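You operate a simulated robot arm through the tools that you are given. There is no shell and no other tool.

You are at the controls of a simulated robot arm. One attempt, no reset.

TASK
Scrub the greasy filter clean in the ribbed tray with the purple pad.
Fine: leave the pad on the island top and lay the filter beside the tray, on the tank tap's side. What is to be rubbed or washed off counts as gone when no trace of it is left.

The check looks at the end state, three seconds after you hand in, the way a careful person would. Anything else that was tipped, shoved, dropped, spilled or broken makes it a failure.

THE ROBOT
A 6-joint arm with a two-finger parallel gripper, fixed in place. Base frame: the origin is at the foot of the arm, x ahead of it, y to its left, z up; the work surface is at about z = 800. Readings come in mm, degrees, newtons and seconds.
Its first joint turns from -166.0 to 166.0 degrees. Payload 3.43 kg.
The TCP is the grasp point between the finger pads, 34 mm short of the fingertips. In the tool frame z runs along the fingers and y along their closing line. The gripper opens to 128 mm. The fingers are 24 mm wide and 12 mm thick; the gripper's body (48 by 130 mm) begins 96 mm behind the TCP.
Orientation is told as [roll, pitch, yaw] about the base's x, y, z axes, in that order, counted from this pose: with the fingers straight down and closing along the base's y, the tool's x points along the base's -x, its y along +y and its z along -z.

THE INTERFACE
- The arm moves only by the tool jog_arm. Its argument "commands" is text: rows parted by semicolons, each of 7 numbers parted by spaces: the shift along the base's x, y, z in cm, then the turn, a rotation vector about the base's x, y, z in degrees, then the finger opening in cm, from 0 to 12.8. In form: x y z ax ay az jaw; .... A call has 1 to 20 rows; each row shifts and turns the commanded pose from where the row before left it. A row lasts 0.2 s, in which the tool goes at most 50 mm and 8.6 degrees; a call with a longer step from one row to the next is refused whole, and so is a gripper value outside its range. Where a pose cannot be reached the arm comes as near as it can. A force on the tool above 40 N (or 10 N above the force at the start of the call, whichever is more), or a blocked arm, ends the call early, and 0.2 s more pass. Each finger travels about 153 mm/s and halts on what it meets, pressing with about 26 N; the grip force reading is that of the motor and also rises with nothing between the fingers. The clock runs only during rows and for 0.2 s after the last one: add rows that do not move to give the fingers time. The reply holds the time, the measured pose of the TCP, the force on the tool along the base axes, the opening and the grip force, in the units named above and with some noise, with the torque about the TCP (base axes, N m) and any sound that the robot's microphone picked up.
- Cameras (640 x 400 px; columns grow to the right, rows downward): "scene" is fixed at [400.9, -498, 1419.8]; the picture's right is [0.64, -0.77, 0.00], its down [-0.65, -0.54, -0.54] and it looks along [0.41, 0.34, -0.84] (base axes); focal length 214 px, centre (320, 200). "wrist" rides on the gripper at [76, -11, -160] in the tool frame; the picture's right is [0.15, 0.99, 0.00], its down [-0.88, 0.13, -0.46] and it looks along [-0.45, 0.07, 0.89] (tool axes); focal length 234 px, centre (320, 200). There is no depth. A picture from a camera that has moved, and an enlarged one, comes with that camera's place and axes in the base frame and with its lens.
- grab_frame(camera): a new picture of that camera. The clock stands still meanwhile.
- enlarge(camera, box): a new picture of the part [left, top, right, bottom] of that camera's present view, enlarged. The clock stands still meanwhile.
- hand_in(): hands the job in; it is judged then, once.

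Nothing tells you positions but the pictures and the camera data. Unless the task says otherwise, let go and move clear before handing in.

The tools are called after ">>>" as name(argument=value, ...) on one line, values as JSON. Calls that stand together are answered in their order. jog_arm: Moves the arm, as the interface text tells. Its arguments: {"type":"object","properties":{"commands":{"type":"string"}},"required":["commands"]} The other tools are called the same way: grab_frame (camera) takes a picture; enlarge (camera, box) takes an enlarged picture of a part of a camera's view; hand_in () hands the job in.

At the start:

```text
time: 0.0
tcp_pos: [683.1, -28.8, 1134.2]
orientation: [0.1, 0.0, 0.0]
wrist_force: [-0.5, -0.4, -0.1]
wrist_torque: [0.04, 0.0, 0.02]
opening: 127.8
gripper_force: 0.1
```

scene: 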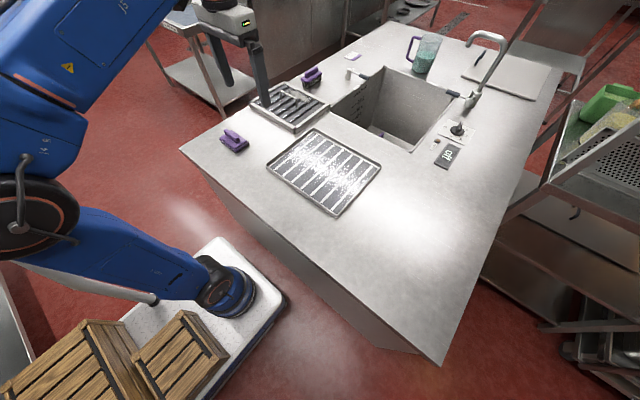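
wrist: 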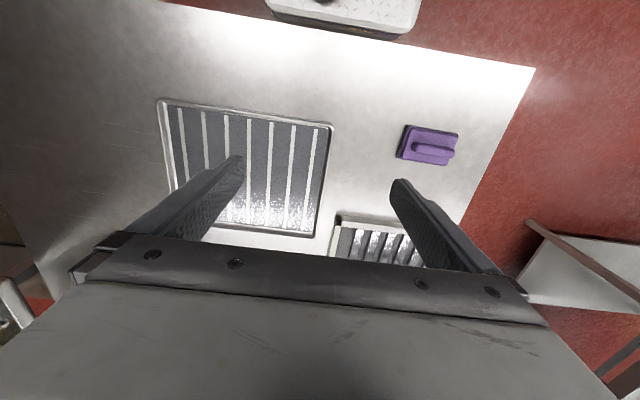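

I see an island top with a ribbed tray, a striped baking-sheet-like item, two purple items and a sink. I'll look closer to tell which is the filter, the tray and the pad.

>>> enlarge(camera="scene", box=[180, 60, 400, 220])

>>> enlarge(camera="scene", box=[340, 20, 560, 180])

>>> enlarge(camera="wrist", box=[140, 80, 480, 270])

>>> enlarge(camera="scene", box=[230, 60, 340, 140])

```text
2.50 times, centred on (290, 140) of scene
camera zoom: at [400.9, -498.0, 1419.8], right [0.64, -0.77, 0.0], down [-0.65, -0.54, -0.54], along [0.41, 0.34, -0.84], focal length 536 px, centre (395, 350)
```

zoom: 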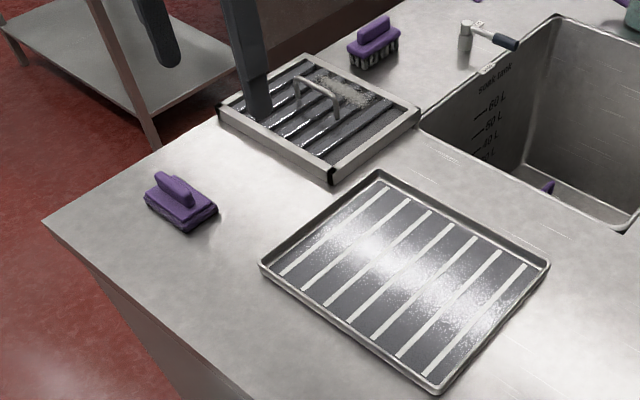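

```text
2.50 times, centred on (450, 100) of scene
camera zoom: at [400.9, -498.0, 1419.8], right [0.64, -0.77, 0.0], down [-0.65, -0.54, -0.54], along [0.41, 0.34, -0.84], focal length 536 px, centre (-5, 450)
```

zoom: 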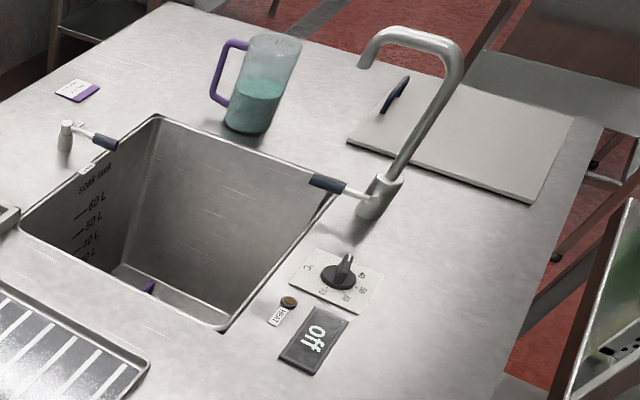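

```text
1.88 times, centred on (310, 175) of wrist
camera zoom: at [607.9, -42.1, 1292.9], right [-0.15, 0.99, 0.0], down [0.88, 0.13, 0.46], along [0.45, 0.07, -0.89], focal length 441 px, centre (339, 247)
```

zoom: 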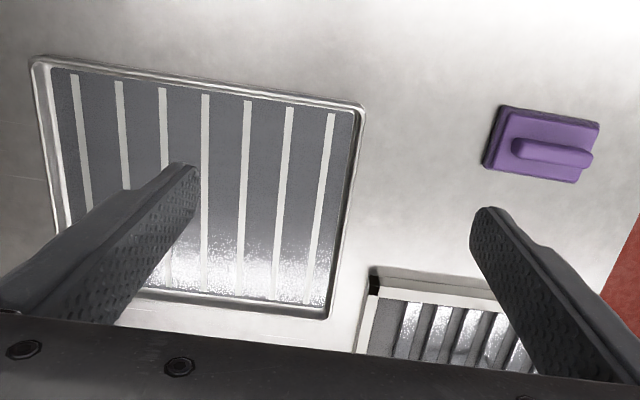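

```text
5.00 times, centred on (285, 100) of scene
camera zoom: at [400.9, -498.0, 1419.8], right [0.64, -0.77, 0.0], down [-0.65, -0.54, -0.54], along [0.41, 0.34, -0.84], focal length 1072 px, centre (495, 700)
```

zoom: 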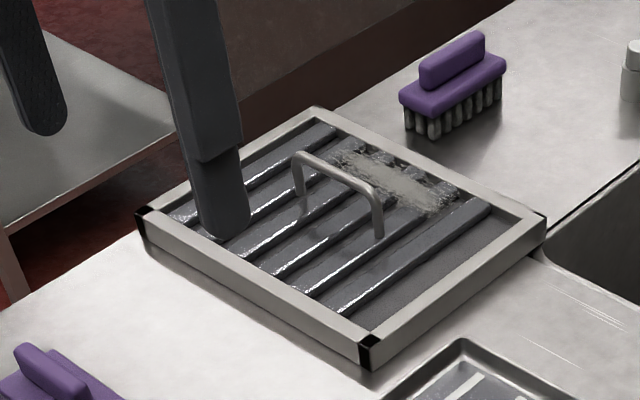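

The framed baffle with a handle and a grey smear is the filter. The striped sheet is the ribbed tray, the pad is the purple block near the left edge, and the bristled purple one is a brush. I need to work out which fixture is the tank tap and read the labels.

>>> enlarge(camera="scene", box=[335, 45, 395, 85])

>>> enlarge(camera="scene", box=[430, 25, 520, 125])

>>> enlarge(camera="scene", box=[425, 110, 485, 170])

>>> enlarge(camera="scene", box=[215, 120, 255, 160])

>>> enlarge(camera="scene", box=[260, 120, 390, 220])

```text
10.00 times, centred on (365, 65) of scene
camera zoom: at [400.9, -498.0, 1419.8], right [0.64, -0.77, 0.0], down [-0.65, -0.54, -0.54], along [0.41, 0.34, -0.84], focal length 2145 px, centre (-130, 1550)
```

zoom: 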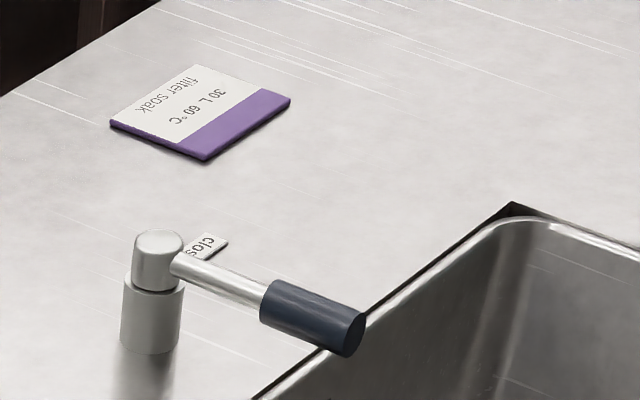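

```text
4.00 times, centred on (475, 75) of scene
camera zoom: at [400.9, -498.0, 1419.8], right [0.64, -0.77, 0.0], down [-0.65, -0.54, -0.54], along [0.41, 0.34, -0.84], focal length 858 px, centre (-300, 700)
```

zoom: 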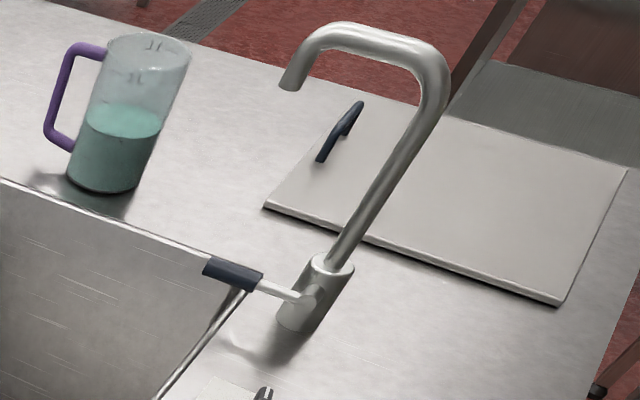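

```text
6.67 times, centred on (455, 140) of scene
camera zoom: at [400.9, -498.0, 1419.8], right [0.64, -0.77, 0.0], down [-0.65, -0.54, -0.54], along [0.41, 0.34, -0.84], focal length 1430 px, centre (-580, 600)
```

zoom: 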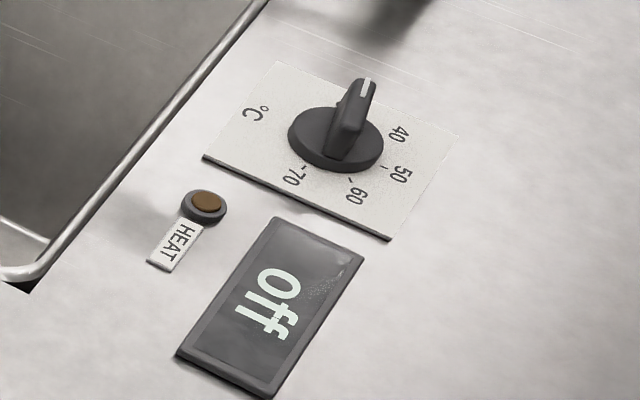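

```text
10.00 times, centred on (235, 140) of scene
camera zoom: at [400.9, -498.0, 1419.8], right [0.64, -0.77, 0.0], down [-0.65, -0.54, -0.54], along [0.41, 0.34, -0.84], focal length 2145 px, centre (1170, 800)
```

zoom: 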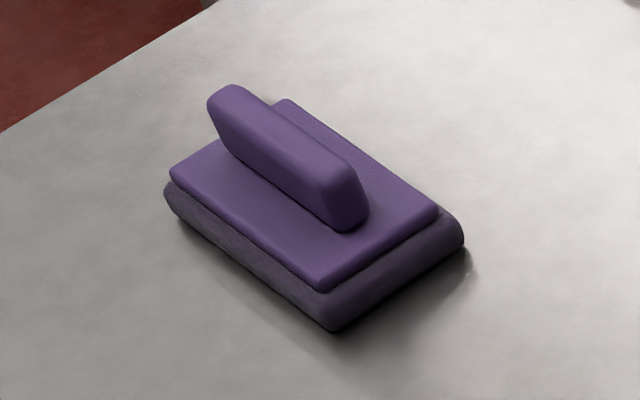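

```text
4.00 times, centred on (325, 170) of scene
camera zoom: at [400.9, -498.0, 1419.8], right [0.64, -0.77, 0.0], down [-0.65, -0.54, -0.54], along [0.41, 0.34, -0.84], focal length 858 px, centre (300, 320)
```

zoom: 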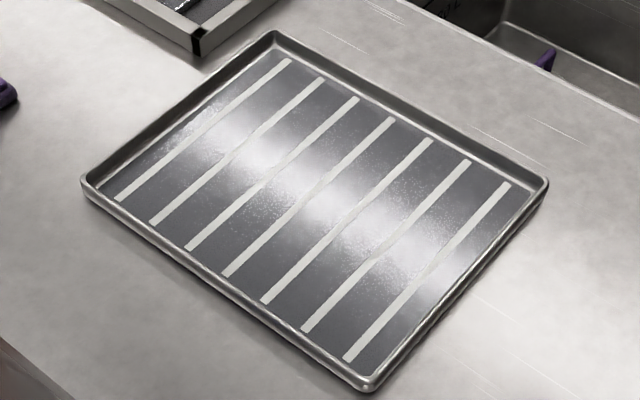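

The valve on the left is a drain, labelled "clos…". The tap is the spout mixer at about (1590, -450), so the tap side of the tray is -y. I take the filter centre as about (1047, 172) with its handle along y, the tray as x 695–977, y -330–8, and the pad at about (694, 207). Next I turn the gripper 90° and move over the filter to look.

>>> jog_arm(commands="2 1.8 0 0 0 -8.18 12.8; 2 1.8 0 0 0 -8.18 12.8; 2 1.8 0 0 0 -8.18 12.8; 2 1.8 0 0 0 -8.18 12.8; 2 1.8 0 0 0 -8.18 12.8; 2 1.8 0 0 0 -8.18 12.8; 2 1.8 0 0 0 -8.18 12.8; 2 1.8 0 0 0 -8.18 12.8; 2 1.8 0 0 0 -8.18 12.8; 2 1.8 0 0 0 -8.18 12.8; 2 1.8 0 0 0 -8.2 12.8; 0 0 0 0 0 0 12.8")

>>> grab_frame(camera="wrist")

>>> grab_frame(camera="scene")

```text
time: 2.6
tcp_pos: [895.6, 166.2, 1117.7]
orientation: [0.1, 0.1, -90.2]
wrist_force: [0.2, -0.3, 0.4]
wrist_torque: [-0.02, 0.01, 0.04]
opening: 127.9
gripper_force: 0.1
out of reach, approached as far as the arm can: row 10, 11
```

```text
taken
camera wrist: at [884.8, 240.7, 1276.5], right [0.99, 0.14, 0.0], down [0.13, -0.88, 0.45], along [0.07, -0.45, -0.89], focal length 234 px, centre (320, 200)
```

wrist: 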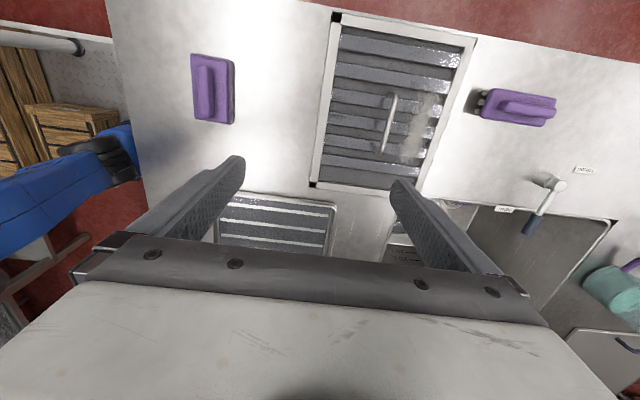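

```text
taken
```

scene: 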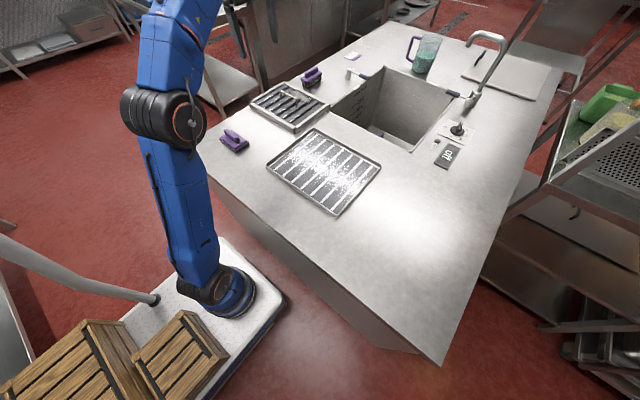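

I now have a clear view of the filter and its handle. I'll zoom in to measure it precisely.

>>> enlarge(camera="wrist", box=[300, 0, 490, 200])

>>> enlarge(camera="wrist", box=[180, 40, 250, 130])

>>> enlarge(camera="scene", box=[245, 75, 340, 135])

>>> enlarge(camera="scene", box=[210, 120, 400, 220])

```text
2.00 times, centred on (395, 100) of wrist
camera zoom: at [884.8, 240.7, 1276.5], right [0.99, 0.14, 0.0], down [0.13, -0.88, 0.45], along [0.07, -0.45, -0.89], focal length 468 px, centre (170, 400)
```

zoom: 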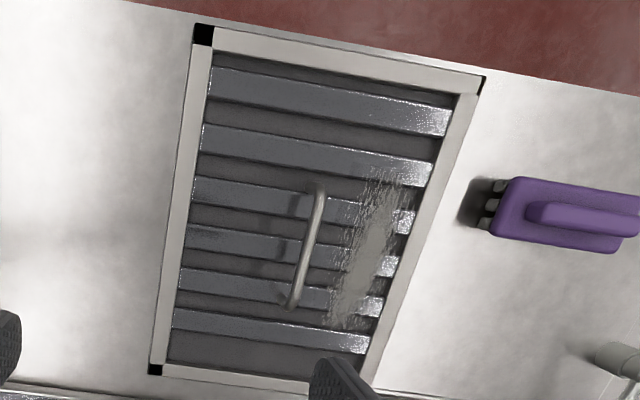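

```text
4.44 times, centred on (215, 85) of wrist
camera zoom: at [884.8, 240.7, 1276.5], right [0.99, 0.14, 0.0], down [0.13, -0.88, 0.45], along [0.07, -0.45, -0.89], focal length 1041 px, centre (787, 711)
```

zoom: 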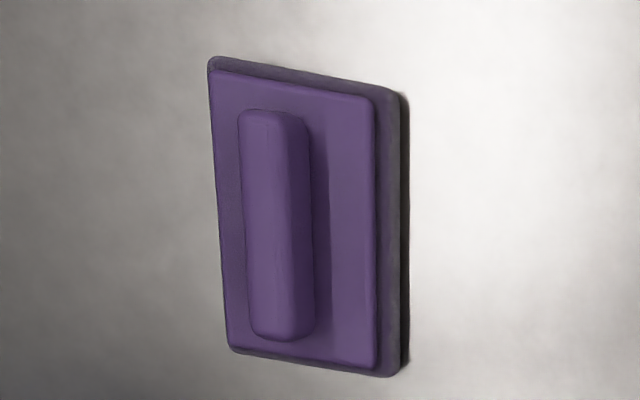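

```text
6.67 times, centred on (292, 105) of scene
camera zoom: at [400.9, -498.0, 1419.8], right [0.64, -0.77, 0.0], down [-0.65, -0.54, -0.54], along [0.41, 0.34, -0.84], focal length 1430 px, centre (503, 833)
```

zoom: 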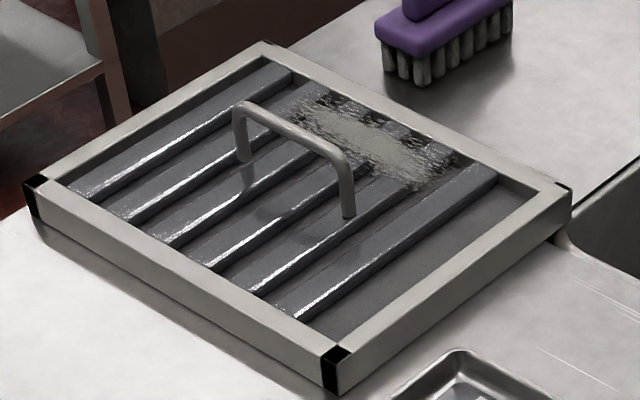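

```text
3.37 times, centred on (305, 170) of scene
camera zoom: at [400.9, -498.0, 1419.8], right [0.64, -0.77, 0.0], down [-0.65, -0.54, -0.54], along [0.41, 0.34, -0.84], focal length 722 px, centre (370, 301)
```

zoom: 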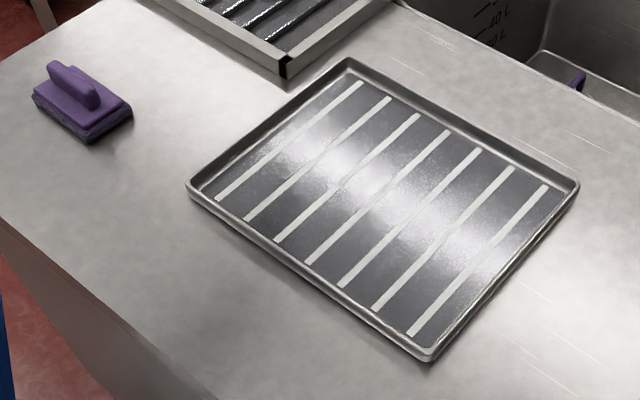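

The measurements agree between cameras. The handle bar is at x≈1012, y≈142–237, z≈860, and the filter centre is about (1012, 190), just past vertical reach. The tray centre is about (821, -168). I'll tilt the tool 25° forward and move to a pre-grasp.

>>> jog_arm(commands="1.1 0.4 -2.7 0 -5 0 5; 1.1 0.4 -2.7 0 -5 0 5; 1.1 0.4 -2.7 0 -5 0 5; 1.1 0.4 -2.7 0 -5 0 5; 1.1 0.4 -2.7 0 -5 0 5; 0 0 0 0 0 0 5")

>>> grab_frame(camera="wrist")

>>> grab_frame(camera="scene")

```text
time: 4.0
tcp_pos: [947.7, 185.1, 982.1]
orientation: [25.1, 0.0, -90.1]
wrist_force: [0.0, -0.9, 0.1]
wrist_torque: [0.03, -0.03, 0.01]
opening: 49.8
gripper_force: 0.2
```

```text
taken
camera wrist: at [871.8, 259.1, 1121.2], right [0.9, 0.15, 0.42], down [-0.08, -0.88, 0.47], along [0.44, -0.45, -0.78], focal length 234 px, centre (320, 200)
```

wrist: 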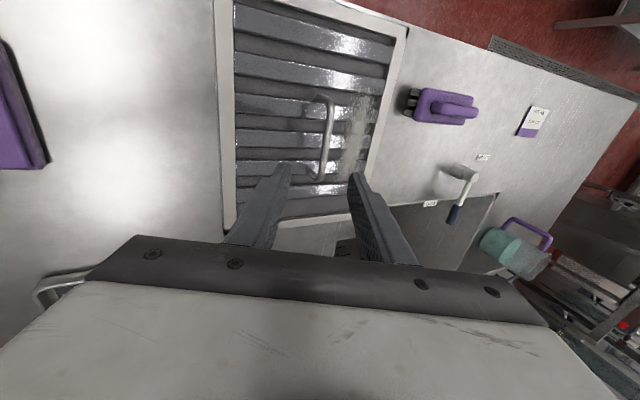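

```text
taken
```

scene: 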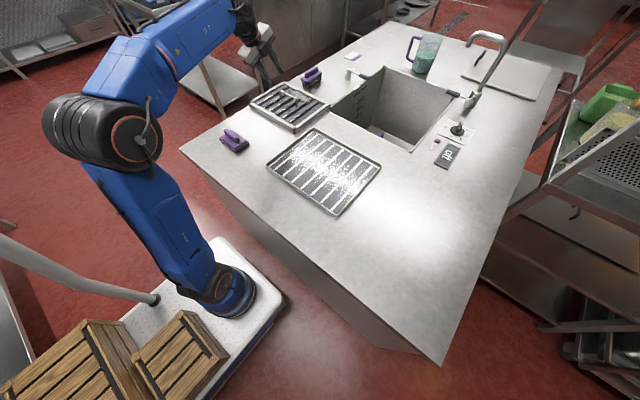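

The filter bar is confirmed at about (1012, 191, 860). I'm advancing most of the way along the approach direction and then checking.

>>> jog_arm(commands="1.2 0.1 -2 0 0 0 5; 1.2 0.1 -2 0 0 0 5; 1.2 0.1 -2 0 0 0 5; 1.0 0.1 -1.8 0 0 0 5; 0 0 0 0 0 0 5")

>>> grab_frame(camera="wrist")

>>> enlarge(camera="scene", box=[240, 40, 350, 135])

```text
time: 5.2
tcp_pos: [993.7, 190.8, 902.9]
orientation: [25.0, 0.1, -90.1]
wrist_force: [0.0, -0.4, -0.7]
wrist_torque: [-0.02, 0.0, 0.0]
opening: 49.9
gripper_force: 0.1
```

```text
taken
camera wrist: at [917.8, 264.1, 1043.0], right [0.9, 0.15, 0.42], down [-0.08, -0.88, 0.47], along [0.44, -0.45, -0.78], focal length 234 px, centre (320, 200)
```

wrist: 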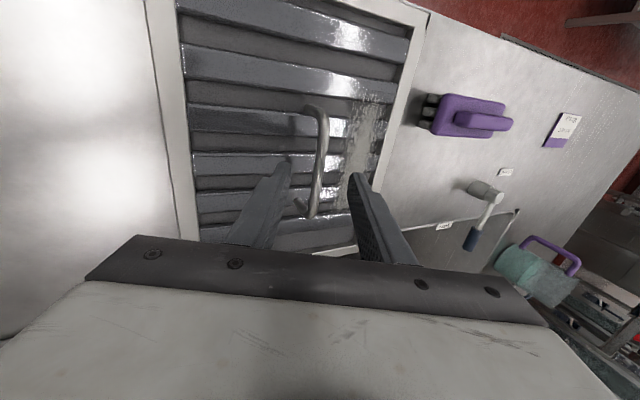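

```text
4.21 times, centred on (295, 88) of scene
camera zoom: at [400.9, -498.0, 1419.8], right [0.64, -0.77, 0.0], down [-0.65, -0.54, -0.54], along [0.41, 0.34, -0.84], focal length 903 px, centre (425, 674)
```

zoom: 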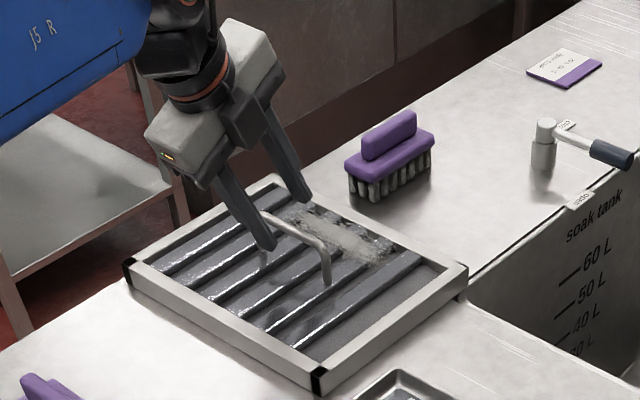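

The bar sits centred between the fingers. I'll also read the labels around the tank while the view is good.

>>> enlarge(camera="wrist", box=[400, 140, 540, 260])

>>> enlarge(camera="scene", box=[335, 60, 385, 100])

>>> jog_arm(commands="0.6 0 -1.4 0 0 0 5; 0.6 0 -1.4 0 0 0 5; 0 0 0 0 0 0 5")

>>> grab_frame(camera="wrist")

>>> enlarge(camera="scene", box=[250, 60, 340, 130])

```text
3.33 times, centred on (470, 200) of wrist
camera zoom: at [917.8, 264.1, 1043.0], right [0.9, 0.15, 0.42], down [-0.08, -0.88, 0.47], along [0.44, -0.45, -0.78], focal length 781 px, centre (-180, 200)
```

zoom: 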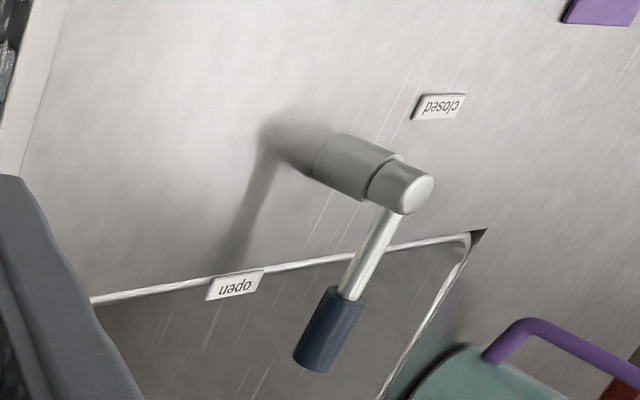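

```text
10.00 times, centred on (360, 80) of scene
camera zoom: at [400.9, -498.0, 1419.8], right [0.64, -0.77, 0.0], down [-0.65, -0.54, -0.54], along [0.41, 0.34, -0.84], focal length 2145 px, centre (-80, 1400)
```

zoom: 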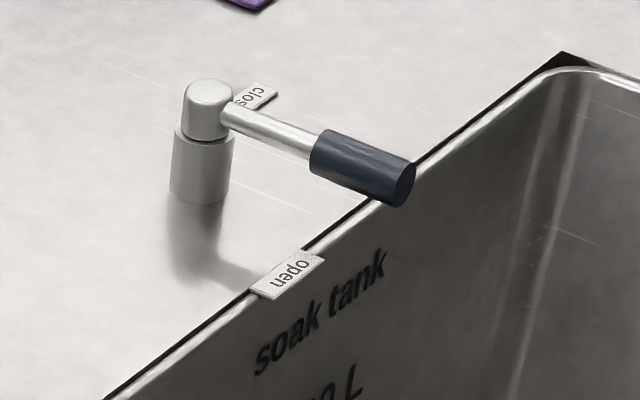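

```text
time: 6.0
tcp_pos: [1006.6, 189.9, 875.4]
orientation: [25.0, -0.2, -90.1]
wrist_force: [0.6, -0.3, -0.2]
wrist_torque: [0.04, 0.02, 0.02]
opening: 50.1
gripper_force: 0.0
```

```text
taken
camera wrist: at [931.0, 264.0, 1015.1], right [0.9, 0.15, 0.42], down [-0.08, -0.88, 0.47], along [0.44, -0.45, -0.78], focal length 234 px, centre (320, 200)
```

wrist: 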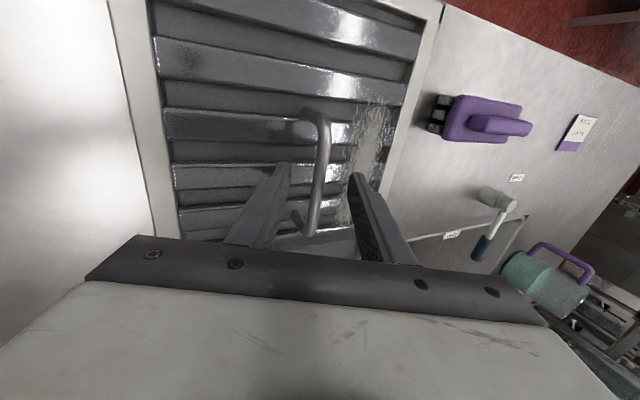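

```text
5.71 times, centred on (295, 95) of scene
camera zoom: at [400.9, -498.0, 1419.8], right [0.64, -0.77, 0.0], down [-0.65, -0.54, -0.54], along [0.41, 0.34, -0.84], focal length 1226 px, centre (463, 800)
```

zoom: 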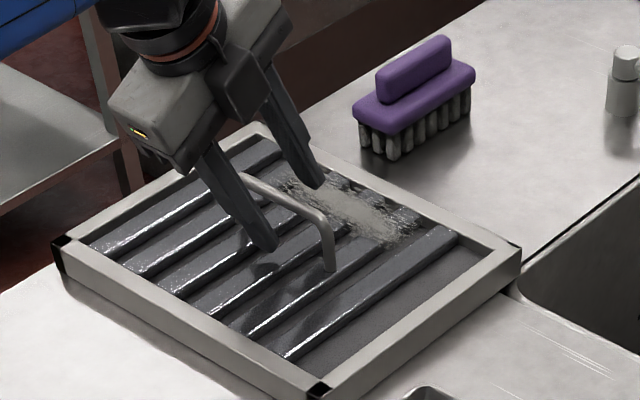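

The spout mixer pours into the tank and the lever with open/closed labels is the drain, so -y stays the tap side. The fingers straddle the bar, so I close on it and lift a little.

>>> jog_arm(commands="0 0 0 0 0 0 2; 0 0 0 0 0 0 0; 0 0 0 0 0 0 0; 0 0 0 0 0 0 0; 0 0 0 0 0 0 0")

>>> grab_frame(camera="wrist")

```text
time: 7.2
tcp_pos: [1007.9, 189.2, 874.8]
orientation: [24.9, 0.1, -90.0]
wrist_force: [0.0, 0.4, 0.3]
wrist_torque: [-0.02, 0.08, -0.02]
opening: 9.7
gripper_force: 26.5
```

```text
taken
camera wrist: at [931.3, 264.1, 1014.5], right [0.9, 0.15, 0.42], down [-0.07, -0.88, 0.47], along [0.44, -0.45, -0.78], focal length 234 px, centre (320, 200)
```

wrist: 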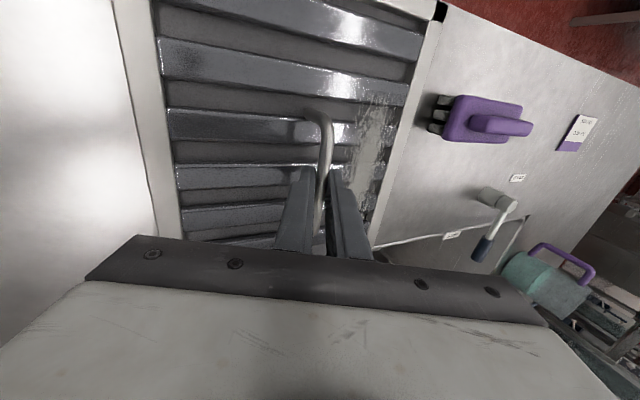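

The bar is gripped at 9.7 mm opening and 26 N. I'm lifting slowly, straight up.

>>> jog_arm(commands="0 0 0.5 0 0 0 0; 0 0 1 0 0 0 0; 0 0 1 0 0 0 0; 0 0 1.5 0 0 0 0; 0 0 2 0 0 0 0; 0 0 2 0 0 0 0; 0 0 2 0 0 0 0; 0 0 0 0 0 0 0")

>>> grab_frame(camera="wrist")

>>> enlarge(camera="scene", box=[210, 30, 400, 180])

```text
time: 9.0
tcp_pos: [1007.5, 191.6, 975.2]
orientation: [25.1, 0.1, -90.0]
wrist_force: [0.1, 0.1, -7.7]
wrist_torque: [-0.03, 0.06, 0.01]
opening: 10.2
gripper_force: 26.1
```

```text
taken
camera wrist: at [931.5, 265.6, 1114.5], right [0.9, 0.15, 0.42], down [-0.07, -0.88, 0.47], along [0.44, -0.45, -0.78], focal length 234 px, centre (320, 200)
```

wrist: 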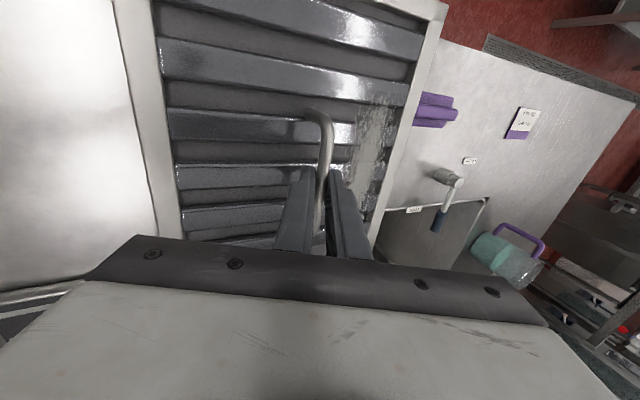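

```text
2.67 times, centred on (305, 105) of scene
camera zoom: at [400.9, -498.0, 1419.8], right [0.64, -0.77, 0.0], down [-0.65, -0.54, -0.54], along [0.41, 0.34, -0.84], focal length 572 px, centre (360, 453)
```

zoom: 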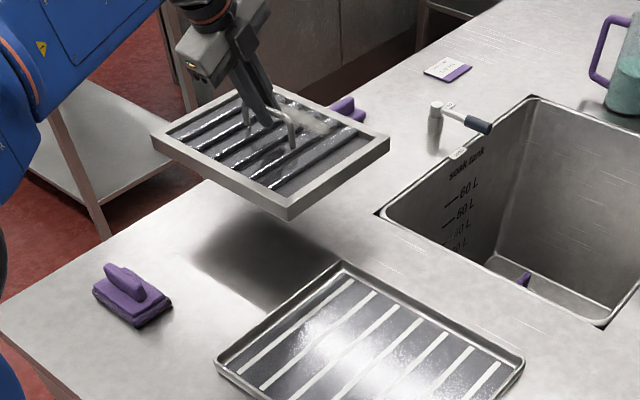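

The filter is lifted level, at about 0.8 kg. I'm carrying it over the tray centre, which means shifting (-191, -358).

>>> jog_arm(commands="-0.9 -1.7 0 0 0 0 0; -1.3 -2.5 0 0 0 0 0; -1.4 -2.6 0 0 0 0 0; -1.4 -2.6 0 0 0 0 0; -1.4 -2.6 0 0 0 0 0; -1.4 -2.6 0 0 0 0 0; -1.4 -2.6 0 0 0 0 0; -1.4 -2.6 0 0 0 0 0; -1.4 -2.6 0 0 0 0 0; -1.4 -2.6 0 0 0 0 0; -1.4 -2.6 0 0 0 0 0; -1.4 -2.6 0 0 0 0 0; -1.3 -2.5 0 0 0 0 0; -1 -2.1 0 0 0 0 0; -0.6 -1.6 0 0 0 0 0; 0 0 0 0 0 0 0; 0 0 0 0 0 0 0")

>>> grab_frame(camera="wrist")

>>> enlarge(camera="scene", box=[230, 80, 420, 230])

```text
time: 12.6
tcp_pos: [815.3, -174.4, 974.6]
orientation: [25.0, 0.0, -90.0]
wrist_force: [-0.4, -0.2, -7.2]
wrist_torque: [-0.02, 0.03, -0.04]
opening: 9.7
gripper_force: 25.9
```

```text
taken
camera wrist: at [739.8, -100.7, 1114.3], right [0.9, 0.15, 0.42], down [-0.07, -0.88, 0.47], along [0.44, -0.45, -0.78], focal length 234 px, centre (320, 200)
```

wrist: 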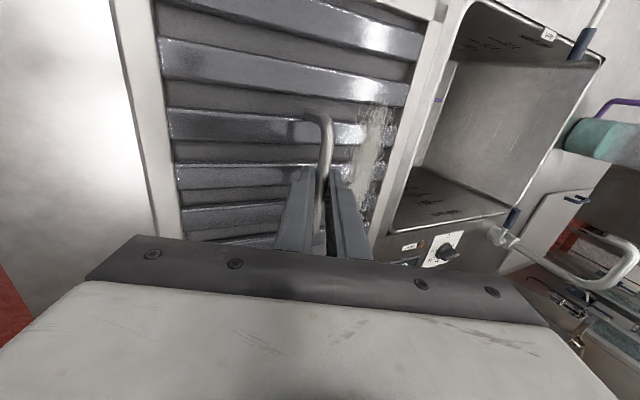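

```text
2.67 times, centred on (325, 155) of scene
camera zoom: at [400.9, -498.0, 1419.8], right [0.64, -0.77, 0.0], down [-0.65, -0.54, -0.54], along [0.41, 0.34, -0.84], focal length 572 px, centre (307, 320)
```

zoom: 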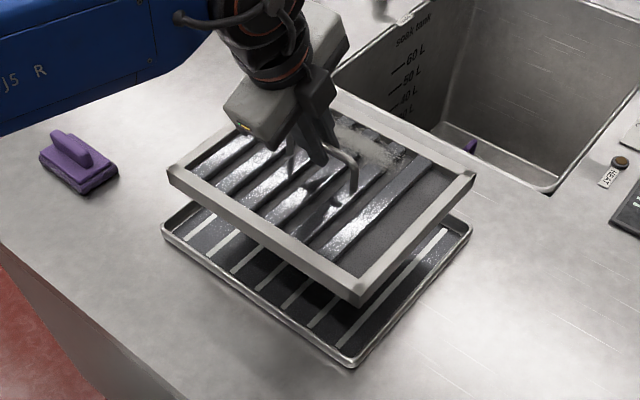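

The filter is hovering over the tray, about 5 mm off in y at most. I'm lowering it to just above the rim and then checking the alignment.

>>> jog_arm(commands="0 0.2 -1.5 0 0 0 0; 0 0.2 -1.5 0 0 0 0; 0 0 -1.5 0 0 0 0; 0 0 -1.5 0 0 0 0; 0 0 -0.7 0 0 0 0; 0 0 0 0 0 0 0; 0 0 0 0 0 0 0")

>>> enlarge(camera="scene", box=[260, 100, 390, 220])

>>> grab_frame(camera="wrist")

```text
time: 14.2
tcp_pos: [817.4, -169.9, 908.0]
orientation: [24.9, 0.0, -90.0]
wrist_force: [-0.7, -0.7, -8.2]
wrist_torque: [-0.01, 0.08, -0.01]
opening: 9.5
gripper_force: 25.9
```

```text
3.33 times, centred on (325, 160) of scene
camera zoom: at [400.9, -498.0, 1419.8], right [0.64, -0.77, 0.0], down [-0.65, -0.54, -0.54], along [0.41, 0.34, -0.84], focal length 715 px, centre (303, 333)
```

zoom: 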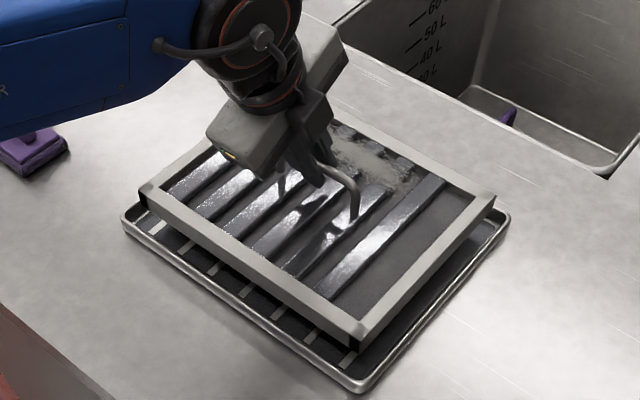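

```text
taken
camera wrist: at [740.6, -95.9, 1048.2], right [0.9, 0.15, 0.42], down [-0.07, -0.88, 0.47], along [0.44, -0.45, -0.78], focal length 234 px, centre (320, 200)
```

wrist: 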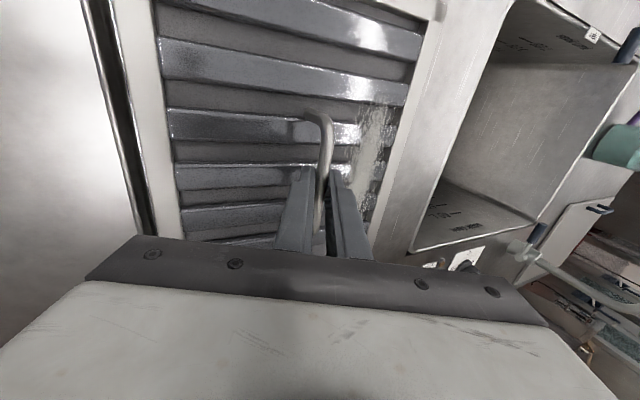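

The filter and tray centres agree within a few mm. I'm lowering onto the ribs in small steps and watching the force.

>>> jog_arm(commands="0 0 -0.6 0 0 0 0; 0 0 -0.6 0 0 0 0; 0 0 -0.5 0 0 0 0; 0 0 -0.3 0 0 0 0; 0 0 -0.3 0 0 0 0; 0 0 0 0 0 0 0")

>>> enlarge(camera="scene", box=[260, 100, 390, 220])

>>> grab_frame(camera="wrist")

```text
time: 15.6
tcp_pos: [816.9, -169.3, 885.8]
orientation: [25.0, 0.0, -90.1]
wrist_force: [-0.3, -0.1, -8.4]
wrist_torque: [-0.02, 0.07, 0.01]
opening: 9.8
gripper_force: 26.0
```

```text
3.33 times, centred on (325, 160) of scene
camera zoom: at [400.9, -498.0, 1419.8], right [0.64, -0.77, 0.0], down [-0.65, -0.54, -0.54], along [0.41, 0.34, -0.84], focal length 715 px, centre (303, 333)
```

zoom: 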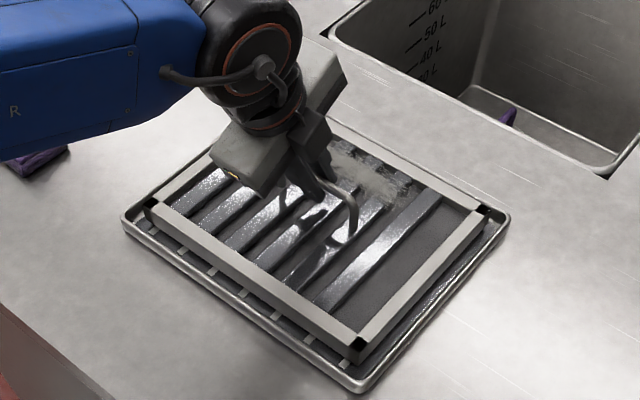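

```text
taken
camera wrist: at [741.3, -95.6, 1025.0], right [0.9, 0.15, 0.42], down [-0.07, -0.88, 0.47], along [0.44, -0.45, -0.78], focal length 234 px, centre (320, 200)
```

wrist: 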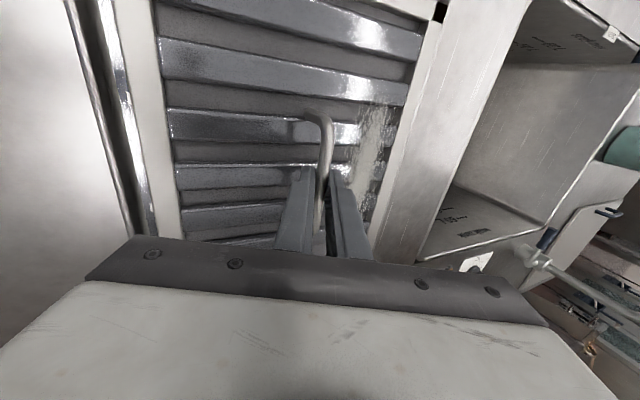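

The filter is within the rim all round. I keep lowering gently.

>>> jog_arm(commands="0 0 -0.2 0 0 0 0; 0 0 -0.2 0 0 0 0; 0 0 -0.2 0 0 0 0; 0 0 0 0 0 0 0")

```text
time: 16.6
tcp_pos: [817.8, -169.8, 880.3]
orientation: [25.0, 0.0, -89.9]
wrist_force: [-0.9, 0.4, -6.9]
wrist_torque: [-0.12, 0.01, -0.05]
opening: 9.5
gripper_force: 26.6
```

>>> jog_arm(commands="0 0 -0.15 0 0 0 0; 0 0 -0.15 0 0 0 0; 0 0 0 0 0 0 0")

>>> enlarge(camera="scene", box=[260, 100, 390, 220])

```text
time: 17.4
tcp_pos: [816.1, -172.2, 879.0]
orientation: [25.2, 0.0, -90.1]
wrist_force: [8.3, 2.3, 24.9]
wrist_torque: [0.03, -0.27, 0.07]
opening: 10.0
gripper_force: 26.5
```

```text
3.33 times, centred on (325, 160) of scene
camera zoom: at [400.9, -498.0, 1419.8], right [0.64, -0.77, 0.0], down [-0.65, -0.54, -0.54], along [0.41, 0.34, -0.84], focal length 715 px, centre (303, 333)
```

zoom: 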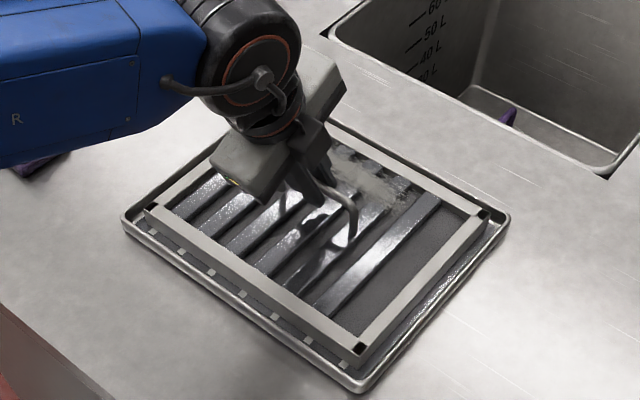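

The filter is seated, with an upward reaction of about 25 N. I'll ease up 1 mm, open, and back out along the approach.

>>> jog_arm(commands="0 0 0.1 0 0 0 0; 0 0 0 0 0 0 2.5; 0 0 0 0 0 0 4.5; 0 0 0 0 0 0 5; -0.8 0 1.7 0 0 0 5; -1.6 0 3.5 0 0 0 5; -1.6 0 3.5 0 0 0 5; 0 0 0 0 0 0 5")

>>> grab_frame(camera="wrist")

>>> enlarge(camera="scene", box=[260, 100, 390, 220])

```text
time: 19.2
tcp_pos: [774.6, -169.0, 965.2]
orientation: [25.0, 0.0, -90.0]
wrist_force: [0.0, 0.0, -0.4]
wrist_torque: [0.0, 0.01, -0.01]
opening: 50.0
gripper_force: 0.2
```

```text
taken
camera wrist: at [699.1, -95.7, 1104.6], right [0.9, 0.15, 0.42], down [-0.07, -0.88, 0.47], along [0.44, -0.45, -0.78], focal length 234 px, centre (320, 200)
```

wrist: 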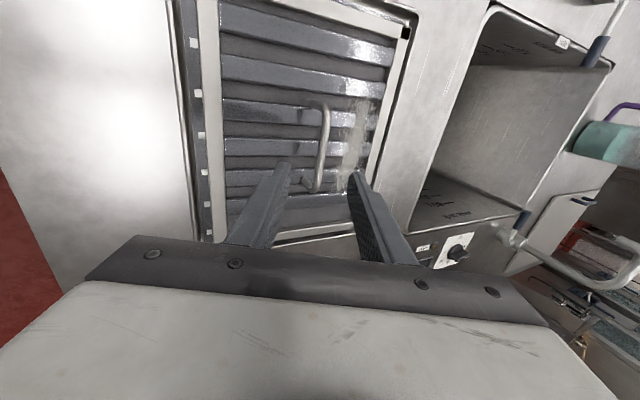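

```text
3.33 times, centred on (325, 160) of scene
camera zoom: at [400.9, -498.0, 1419.8], right [0.64, -0.77, 0.0], down [-0.65, -0.54, -0.54], along [0.41, 0.34, -0.84], focal length 715 px, centre (303, 333)
```

zoom: 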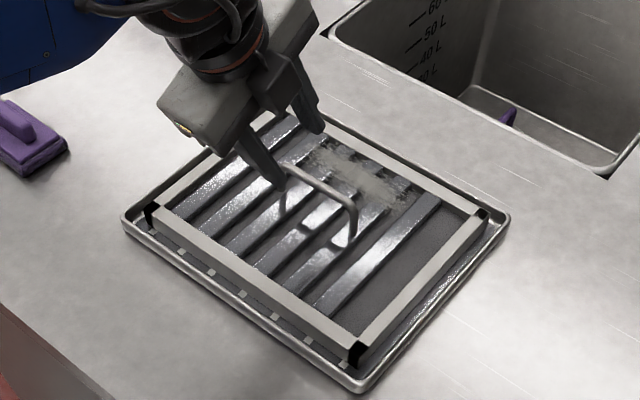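

The filter is in the tray and upright. Next I go to the pad at about (694, 198), bringing the tool back to vertical.

>>> jog_arm(commands="-0.4 1.5 2 0 0 0 5; -0.8 3.2 1.5 0 5 0 5; -0.8 3.2 0 0 5 0 5; -0.8 3.2 0 0 5 0 5; -0.8 3.2 0 0 5 0 5; -0.8 3.2 0 0 5 0 5; -0.8 3.2 0 0 0 0 6; -0.7 3.2 0 0 0 0 6; -0.7 3.2 0 0 0 0 6; -0.6 3.2 0 0 0 0 6; -0.4 3.2 0 0 0 0 6; -0.4 3.2 0 0 0 0 6; 0 0 0 0 0 0 6")

>>> grab_frame(camera="wrist")

>>> enlarge(camera="scene", box=[190, 80, 320, 180])

>>> enlarge(camera="scene", box=[260, 100, 390, 220])

```text
time: 22.0
tcp_pos: [696.2, 195.8, 1000.8]
orientation: [0.0, 0.1, -90.0]
wrist_force: [0.3, 0.4, 0.1]
wrist_torque: [-0.01, -0.01, 0.03]
opening: 60.0
gripper_force: 0.0
```

```text
taken
camera wrist: at [686.3, 270.6, 1159.5], right [0.99, 0.15, 0.0], down [0.13, -0.88, 0.46], along [0.07, -0.45, -0.89], focal length 234 px, centre (320, 200)
```

wrist: 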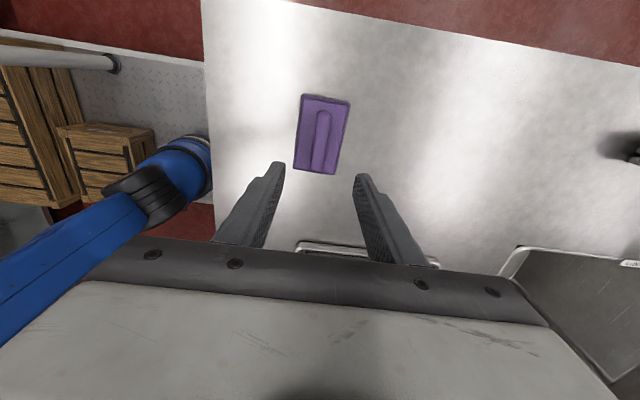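

```text
4.00 times, centred on (255, 130) of scene
camera zoom: at [400.9, -498.0, 1419.8], right [0.64, -0.77, 0.0], down [-0.65, -0.54, -0.54], along [0.41, 0.34, -0.84], focal length 858 px, centre (580, 480)
```

zoom: 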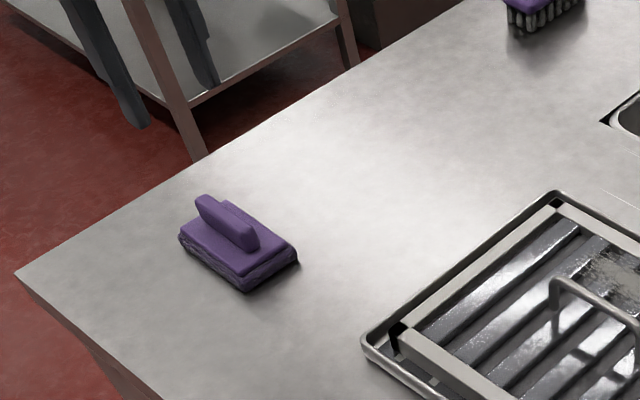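

```text
3.33 times, centred on (325, 160) of scene
camera zoom: at [400.9, -498.0, 1419.8], right [0.64, -0.77, 0.0], down [-0.65, -0.54, -0.54], along [0.41, 0.34, -0.84], focal length 715 px, centre (303, 333)
```

zoom: 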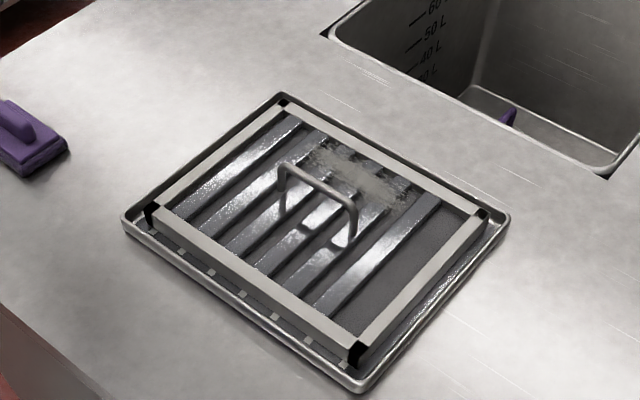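

The filter sits well in the tray. The pad handle is at about (699, 199), with its plate top near z≈830 and its handle top near z≈860. I'm descending over it.

>>> jog_arm(commands="0.1 0.1 -3 0 0 0 6; 0.1 0.2 -4 0 0 0 6; 0.1 0 -3 0 0 0 6; 0 0 -2 0 0 0 6; 0 0 -0.6 0 0 0 6; 0 0 0 0 0 0 6")

>>> grab_frame(camera="wrist")

>>> enlarge(camera="scene", box=[205, 105, 265, 160])

```text
time: 23.4
tcp_pos: [699.2, 200.2, 873.1]
orientation: [0.0, 0.0, -90.0]
wrist_force: [-0.8, 0.1, 0.1]
wrist_torque: [0.0, -0.03, -0.02]
opening: 60.0
gripper_force: 0.0
```

```text
taken
camera wrist: at [689.2, 274.0, 1032.5], right [0.99, 0.15, 0.0], down [0.13, -0.88, 0.46], along [0.07, -0.45, -0.89], focal length 234 px, centre (320, 200)
```

wrist: 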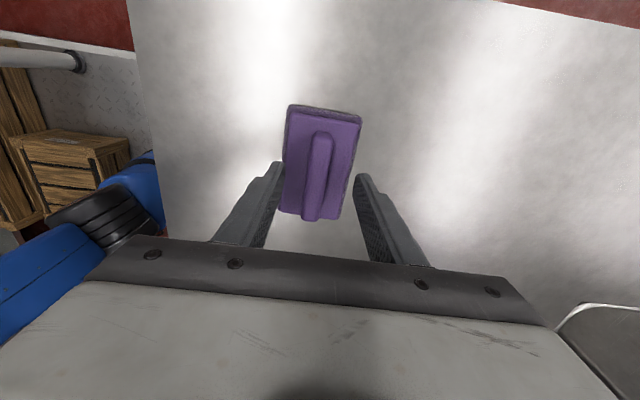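

```text
7.27 times, centred on (235, 132) of scene
camera zoom: at [400.9, -498.0, 1419.8], right [0.64, -0.77, 0.0], down [-0.65, -0.54, -0.54], along [0.41, 0.34, -0.84], focal length 1560 px, centre (938, 691)
```

zoom: 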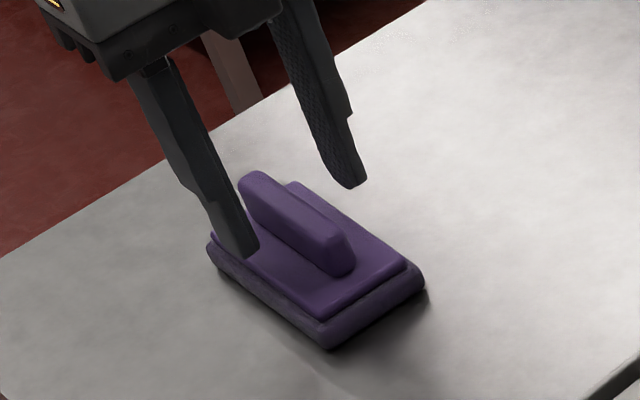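

The fingers straddle the handle at its middle. I go down a few mm more and close.

>>> jog_arm(commands="0 0 -0.5 0 0 0 6; 0 0 0 0 0 0 3; 0 0 0 0 0 0 1; 0 0 0 0 0 0 0; 0 0 0 0 0 0 0; 0 0 0 0 0 0 0")

>>> enlarge(camera="scene", box=[205, 105, 265, 160])

>>> grab_frame(camera="wrist")

```text
time: 24.8
tcp_pos: [699.4, 199.0, 869.4]
orientation: [0.0, 0.0, -90.1]
wrist_force: [1.4, -0.1, 0.2]
wrist_torque: [0.01, -0.04, -0.04]
opening: 17.0
gripper_force: 26.1
```

```text
7.27 times, centred on (235, 132) of scene
camera zoom: at [400.9, -498.0, 1419.8], right [0.64, -0.77, 0.0], down [-0.65, -0.54, -0.54], along [0.41, 0.34, -0.84], focal length 1560 px, centre (938, 691)
```

zoom: 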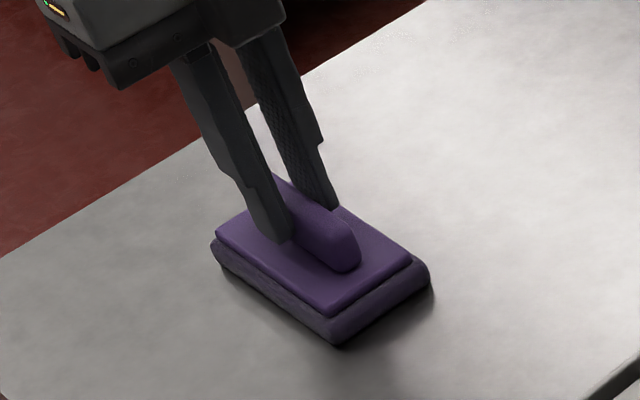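

```text
taken
camera wrist: at [689.3, 273.9, 1028.1], right [0.99, 0.15, 0.0], down [0.13, -0.88, 0.46], along [0.07, -0.45, -0.89], focal length 234 px, centre (320, 200)
```

wrist: 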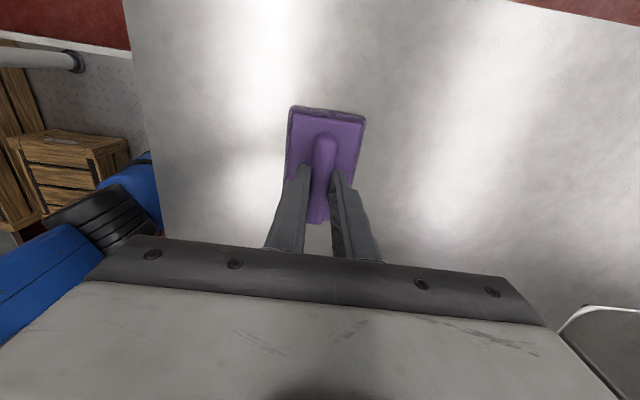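

The pad is gripped by its handle at 17 mm opening, with its bottom 69 mm below the TCP. I'm lifting it and carrying it over near the grease, then looking closely at the smear before touching.

>>> jog_arm(commands="0 0 2 0 0 0 0; 0 0 4 0 0 0 0; 0 0 4 0 0 0 0; 0.5 -1.2 2 0 0 0 0; 1.3 -3 0 0 0 0 0; 1.3 -3 0 0 0 0 0; 1.3 -3 0 0 0 0 0; 1.3 -3 0 0 0 0 0; 1.3 -3 0 0 0 0 0; 1.3 -3 0 0 0 0 0; 1.3 -3 0 0 0 0 0; 1.3 -3 0 0 0 0 0; 0.7 -1.6 0 0 0 0 0; 0 0 0 0 0 0 0")

>>> grab_frame(camera="wrist")

>>> enlarge(camera="scene", box=[300, 120, 370, 180])

```text
time: 27.8
tcp_pos: [816.6, -67.8, 988.9]
orientation: [0.1, 0.0, -90.1]
wrist_force: [0.2, 0.0, 0.1]
wrist_torque: [-0.01, 0.0, 0.02]
opening: 16.9
gripper_force: 26.3
```

```text
taken
camera wrist: at [805.8, 6.6, 1146.5], right [0.99, 0.15, 0.0], down [0.13, -0.88, 0.46], along [0.07, -0.45, -0.89], focal length 234 px, centre (320, 200)
```

wrist: 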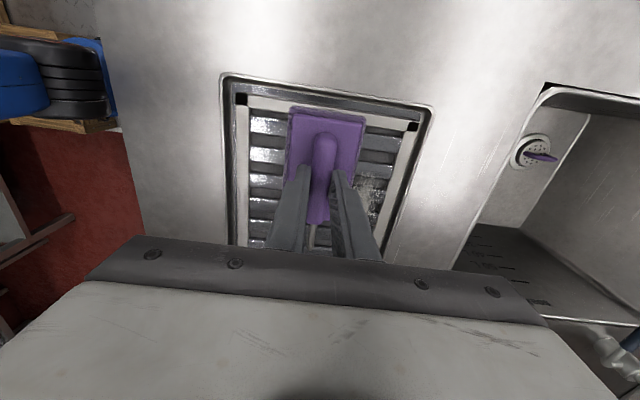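

```text
6.67 times, centred on (335, 150) of scene
camera zoom: at [400.9, -498.0, 1419.8], right [0.64, -0.77, 0.0], down [-0.65, -0.54, -0.54], along [0.41, 0.34, -0.84], focal length 1430 px, centre (220, 533)
```

zoom: 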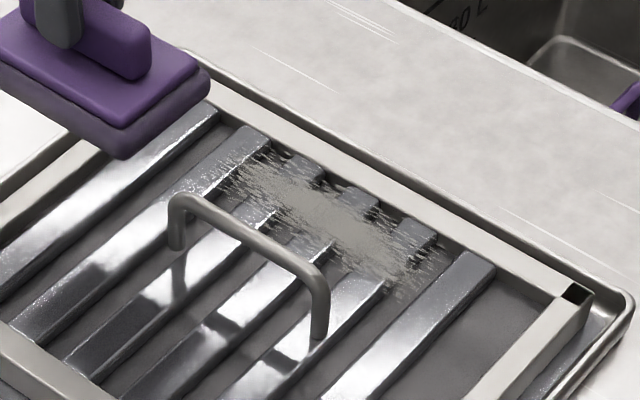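

I can see the smear clearly, spanning about x 858–925 and y -245 to -95, between the handle and the far frame bar. I'm moving the pad to (880, -170) and lowering to just above the surface.

>>> jog_arm(commands="2.1 -3.4 0 0 0 0 0; 2.1 -3.4 0 0 0 0 0; 2.1 -3.4 0 0 0 0 0; 0 0 -2.5 0 0 0 0; 0 0 -2.5 0 0 0 0; 0 0 -2 0 0 0 0; 0 0 0 0 0 0 0")

>>> grab_frame(camera="wrist")

>>> enlarge(camera="scene", box=[280, 100, 380, 190])

```text
time: 29.4
tcp_pos: [878.7, -169.6, 917.7]
orientation: [-0.1, 0.1, -90.1]
wrist_force: [-0.5, -0.1, -0.2]
wrist_torque: [0.01, 0.0, -0.02]
opening: 17.1
gripper_force: 25.5
```

```text
taken
camera wrist: at [869.5, -95.8, 1077.7], right [0.99, 0.15, 0.0], down [0.13, -0.88, 0.46], along [0.07, -0.45, -0.89], focal length 234 px, centre (320, 200)
```

wrist: 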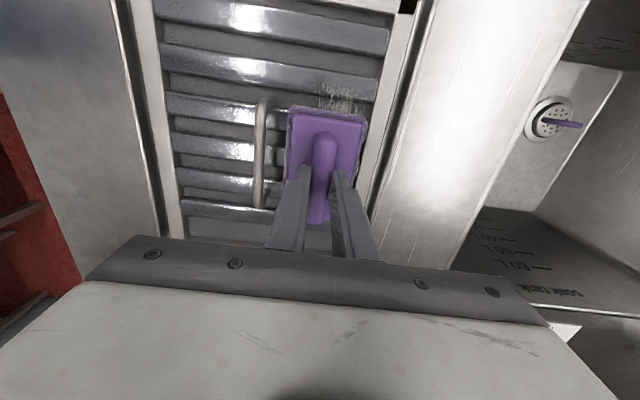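

```text
4.44 times, centred on (330, 145) of scene
camera zoom: at [400.9, -498.0, 1419.8], right [0.64, -0.77, 0.0], down [-0.65, -0.54, -0.54], along [0.41, 0.34, -0.84], focal length 953 px, centre (276, 444)
```

zoom: 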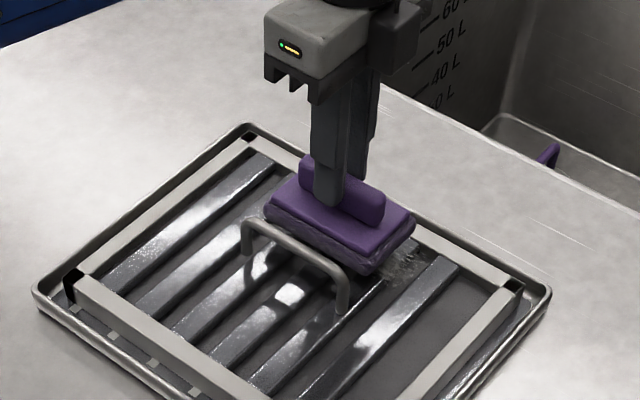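

The pad fits between the handle and the frame. I'm lowering in small steps to contact.

>>> jog_arm(commands="0 0 -0.6 0 0 0 0; 0 0 -0.4 0 0 0 0; 0 0 -0.3 0 0 0 0; 0 0 0 0 0 0 0")

```text
time: 30.4
tcp_pos: [879.6, -168.8, 906.5]
orientation: [0.0, 0.0, -89.9]
wrist_force: [-1.2, 0.2, -1.4]
wrist_torque: [-0.01, 0.0, 0.01]
opening: 17.3
gripper_force: 26.1
```

>>> jog_arm(commands="0 0 -0.3 0 0 0 0; 0 0 -0.2 0 0 0 0; 0 0 -0.2 0 0 0 0; 0 0 0 0 0 0 0")

```text
time: 31.4
tcp_pos: [879.0, -170.9, 898.6]
orientation: [-0.1, 0.0, -90.0]
wrist_force: [0.5, 0.7, -1.0]
wrist_torque: [0.01, 0.04, -0.02]
opening: 16.7
gripper_force: 26.0
```

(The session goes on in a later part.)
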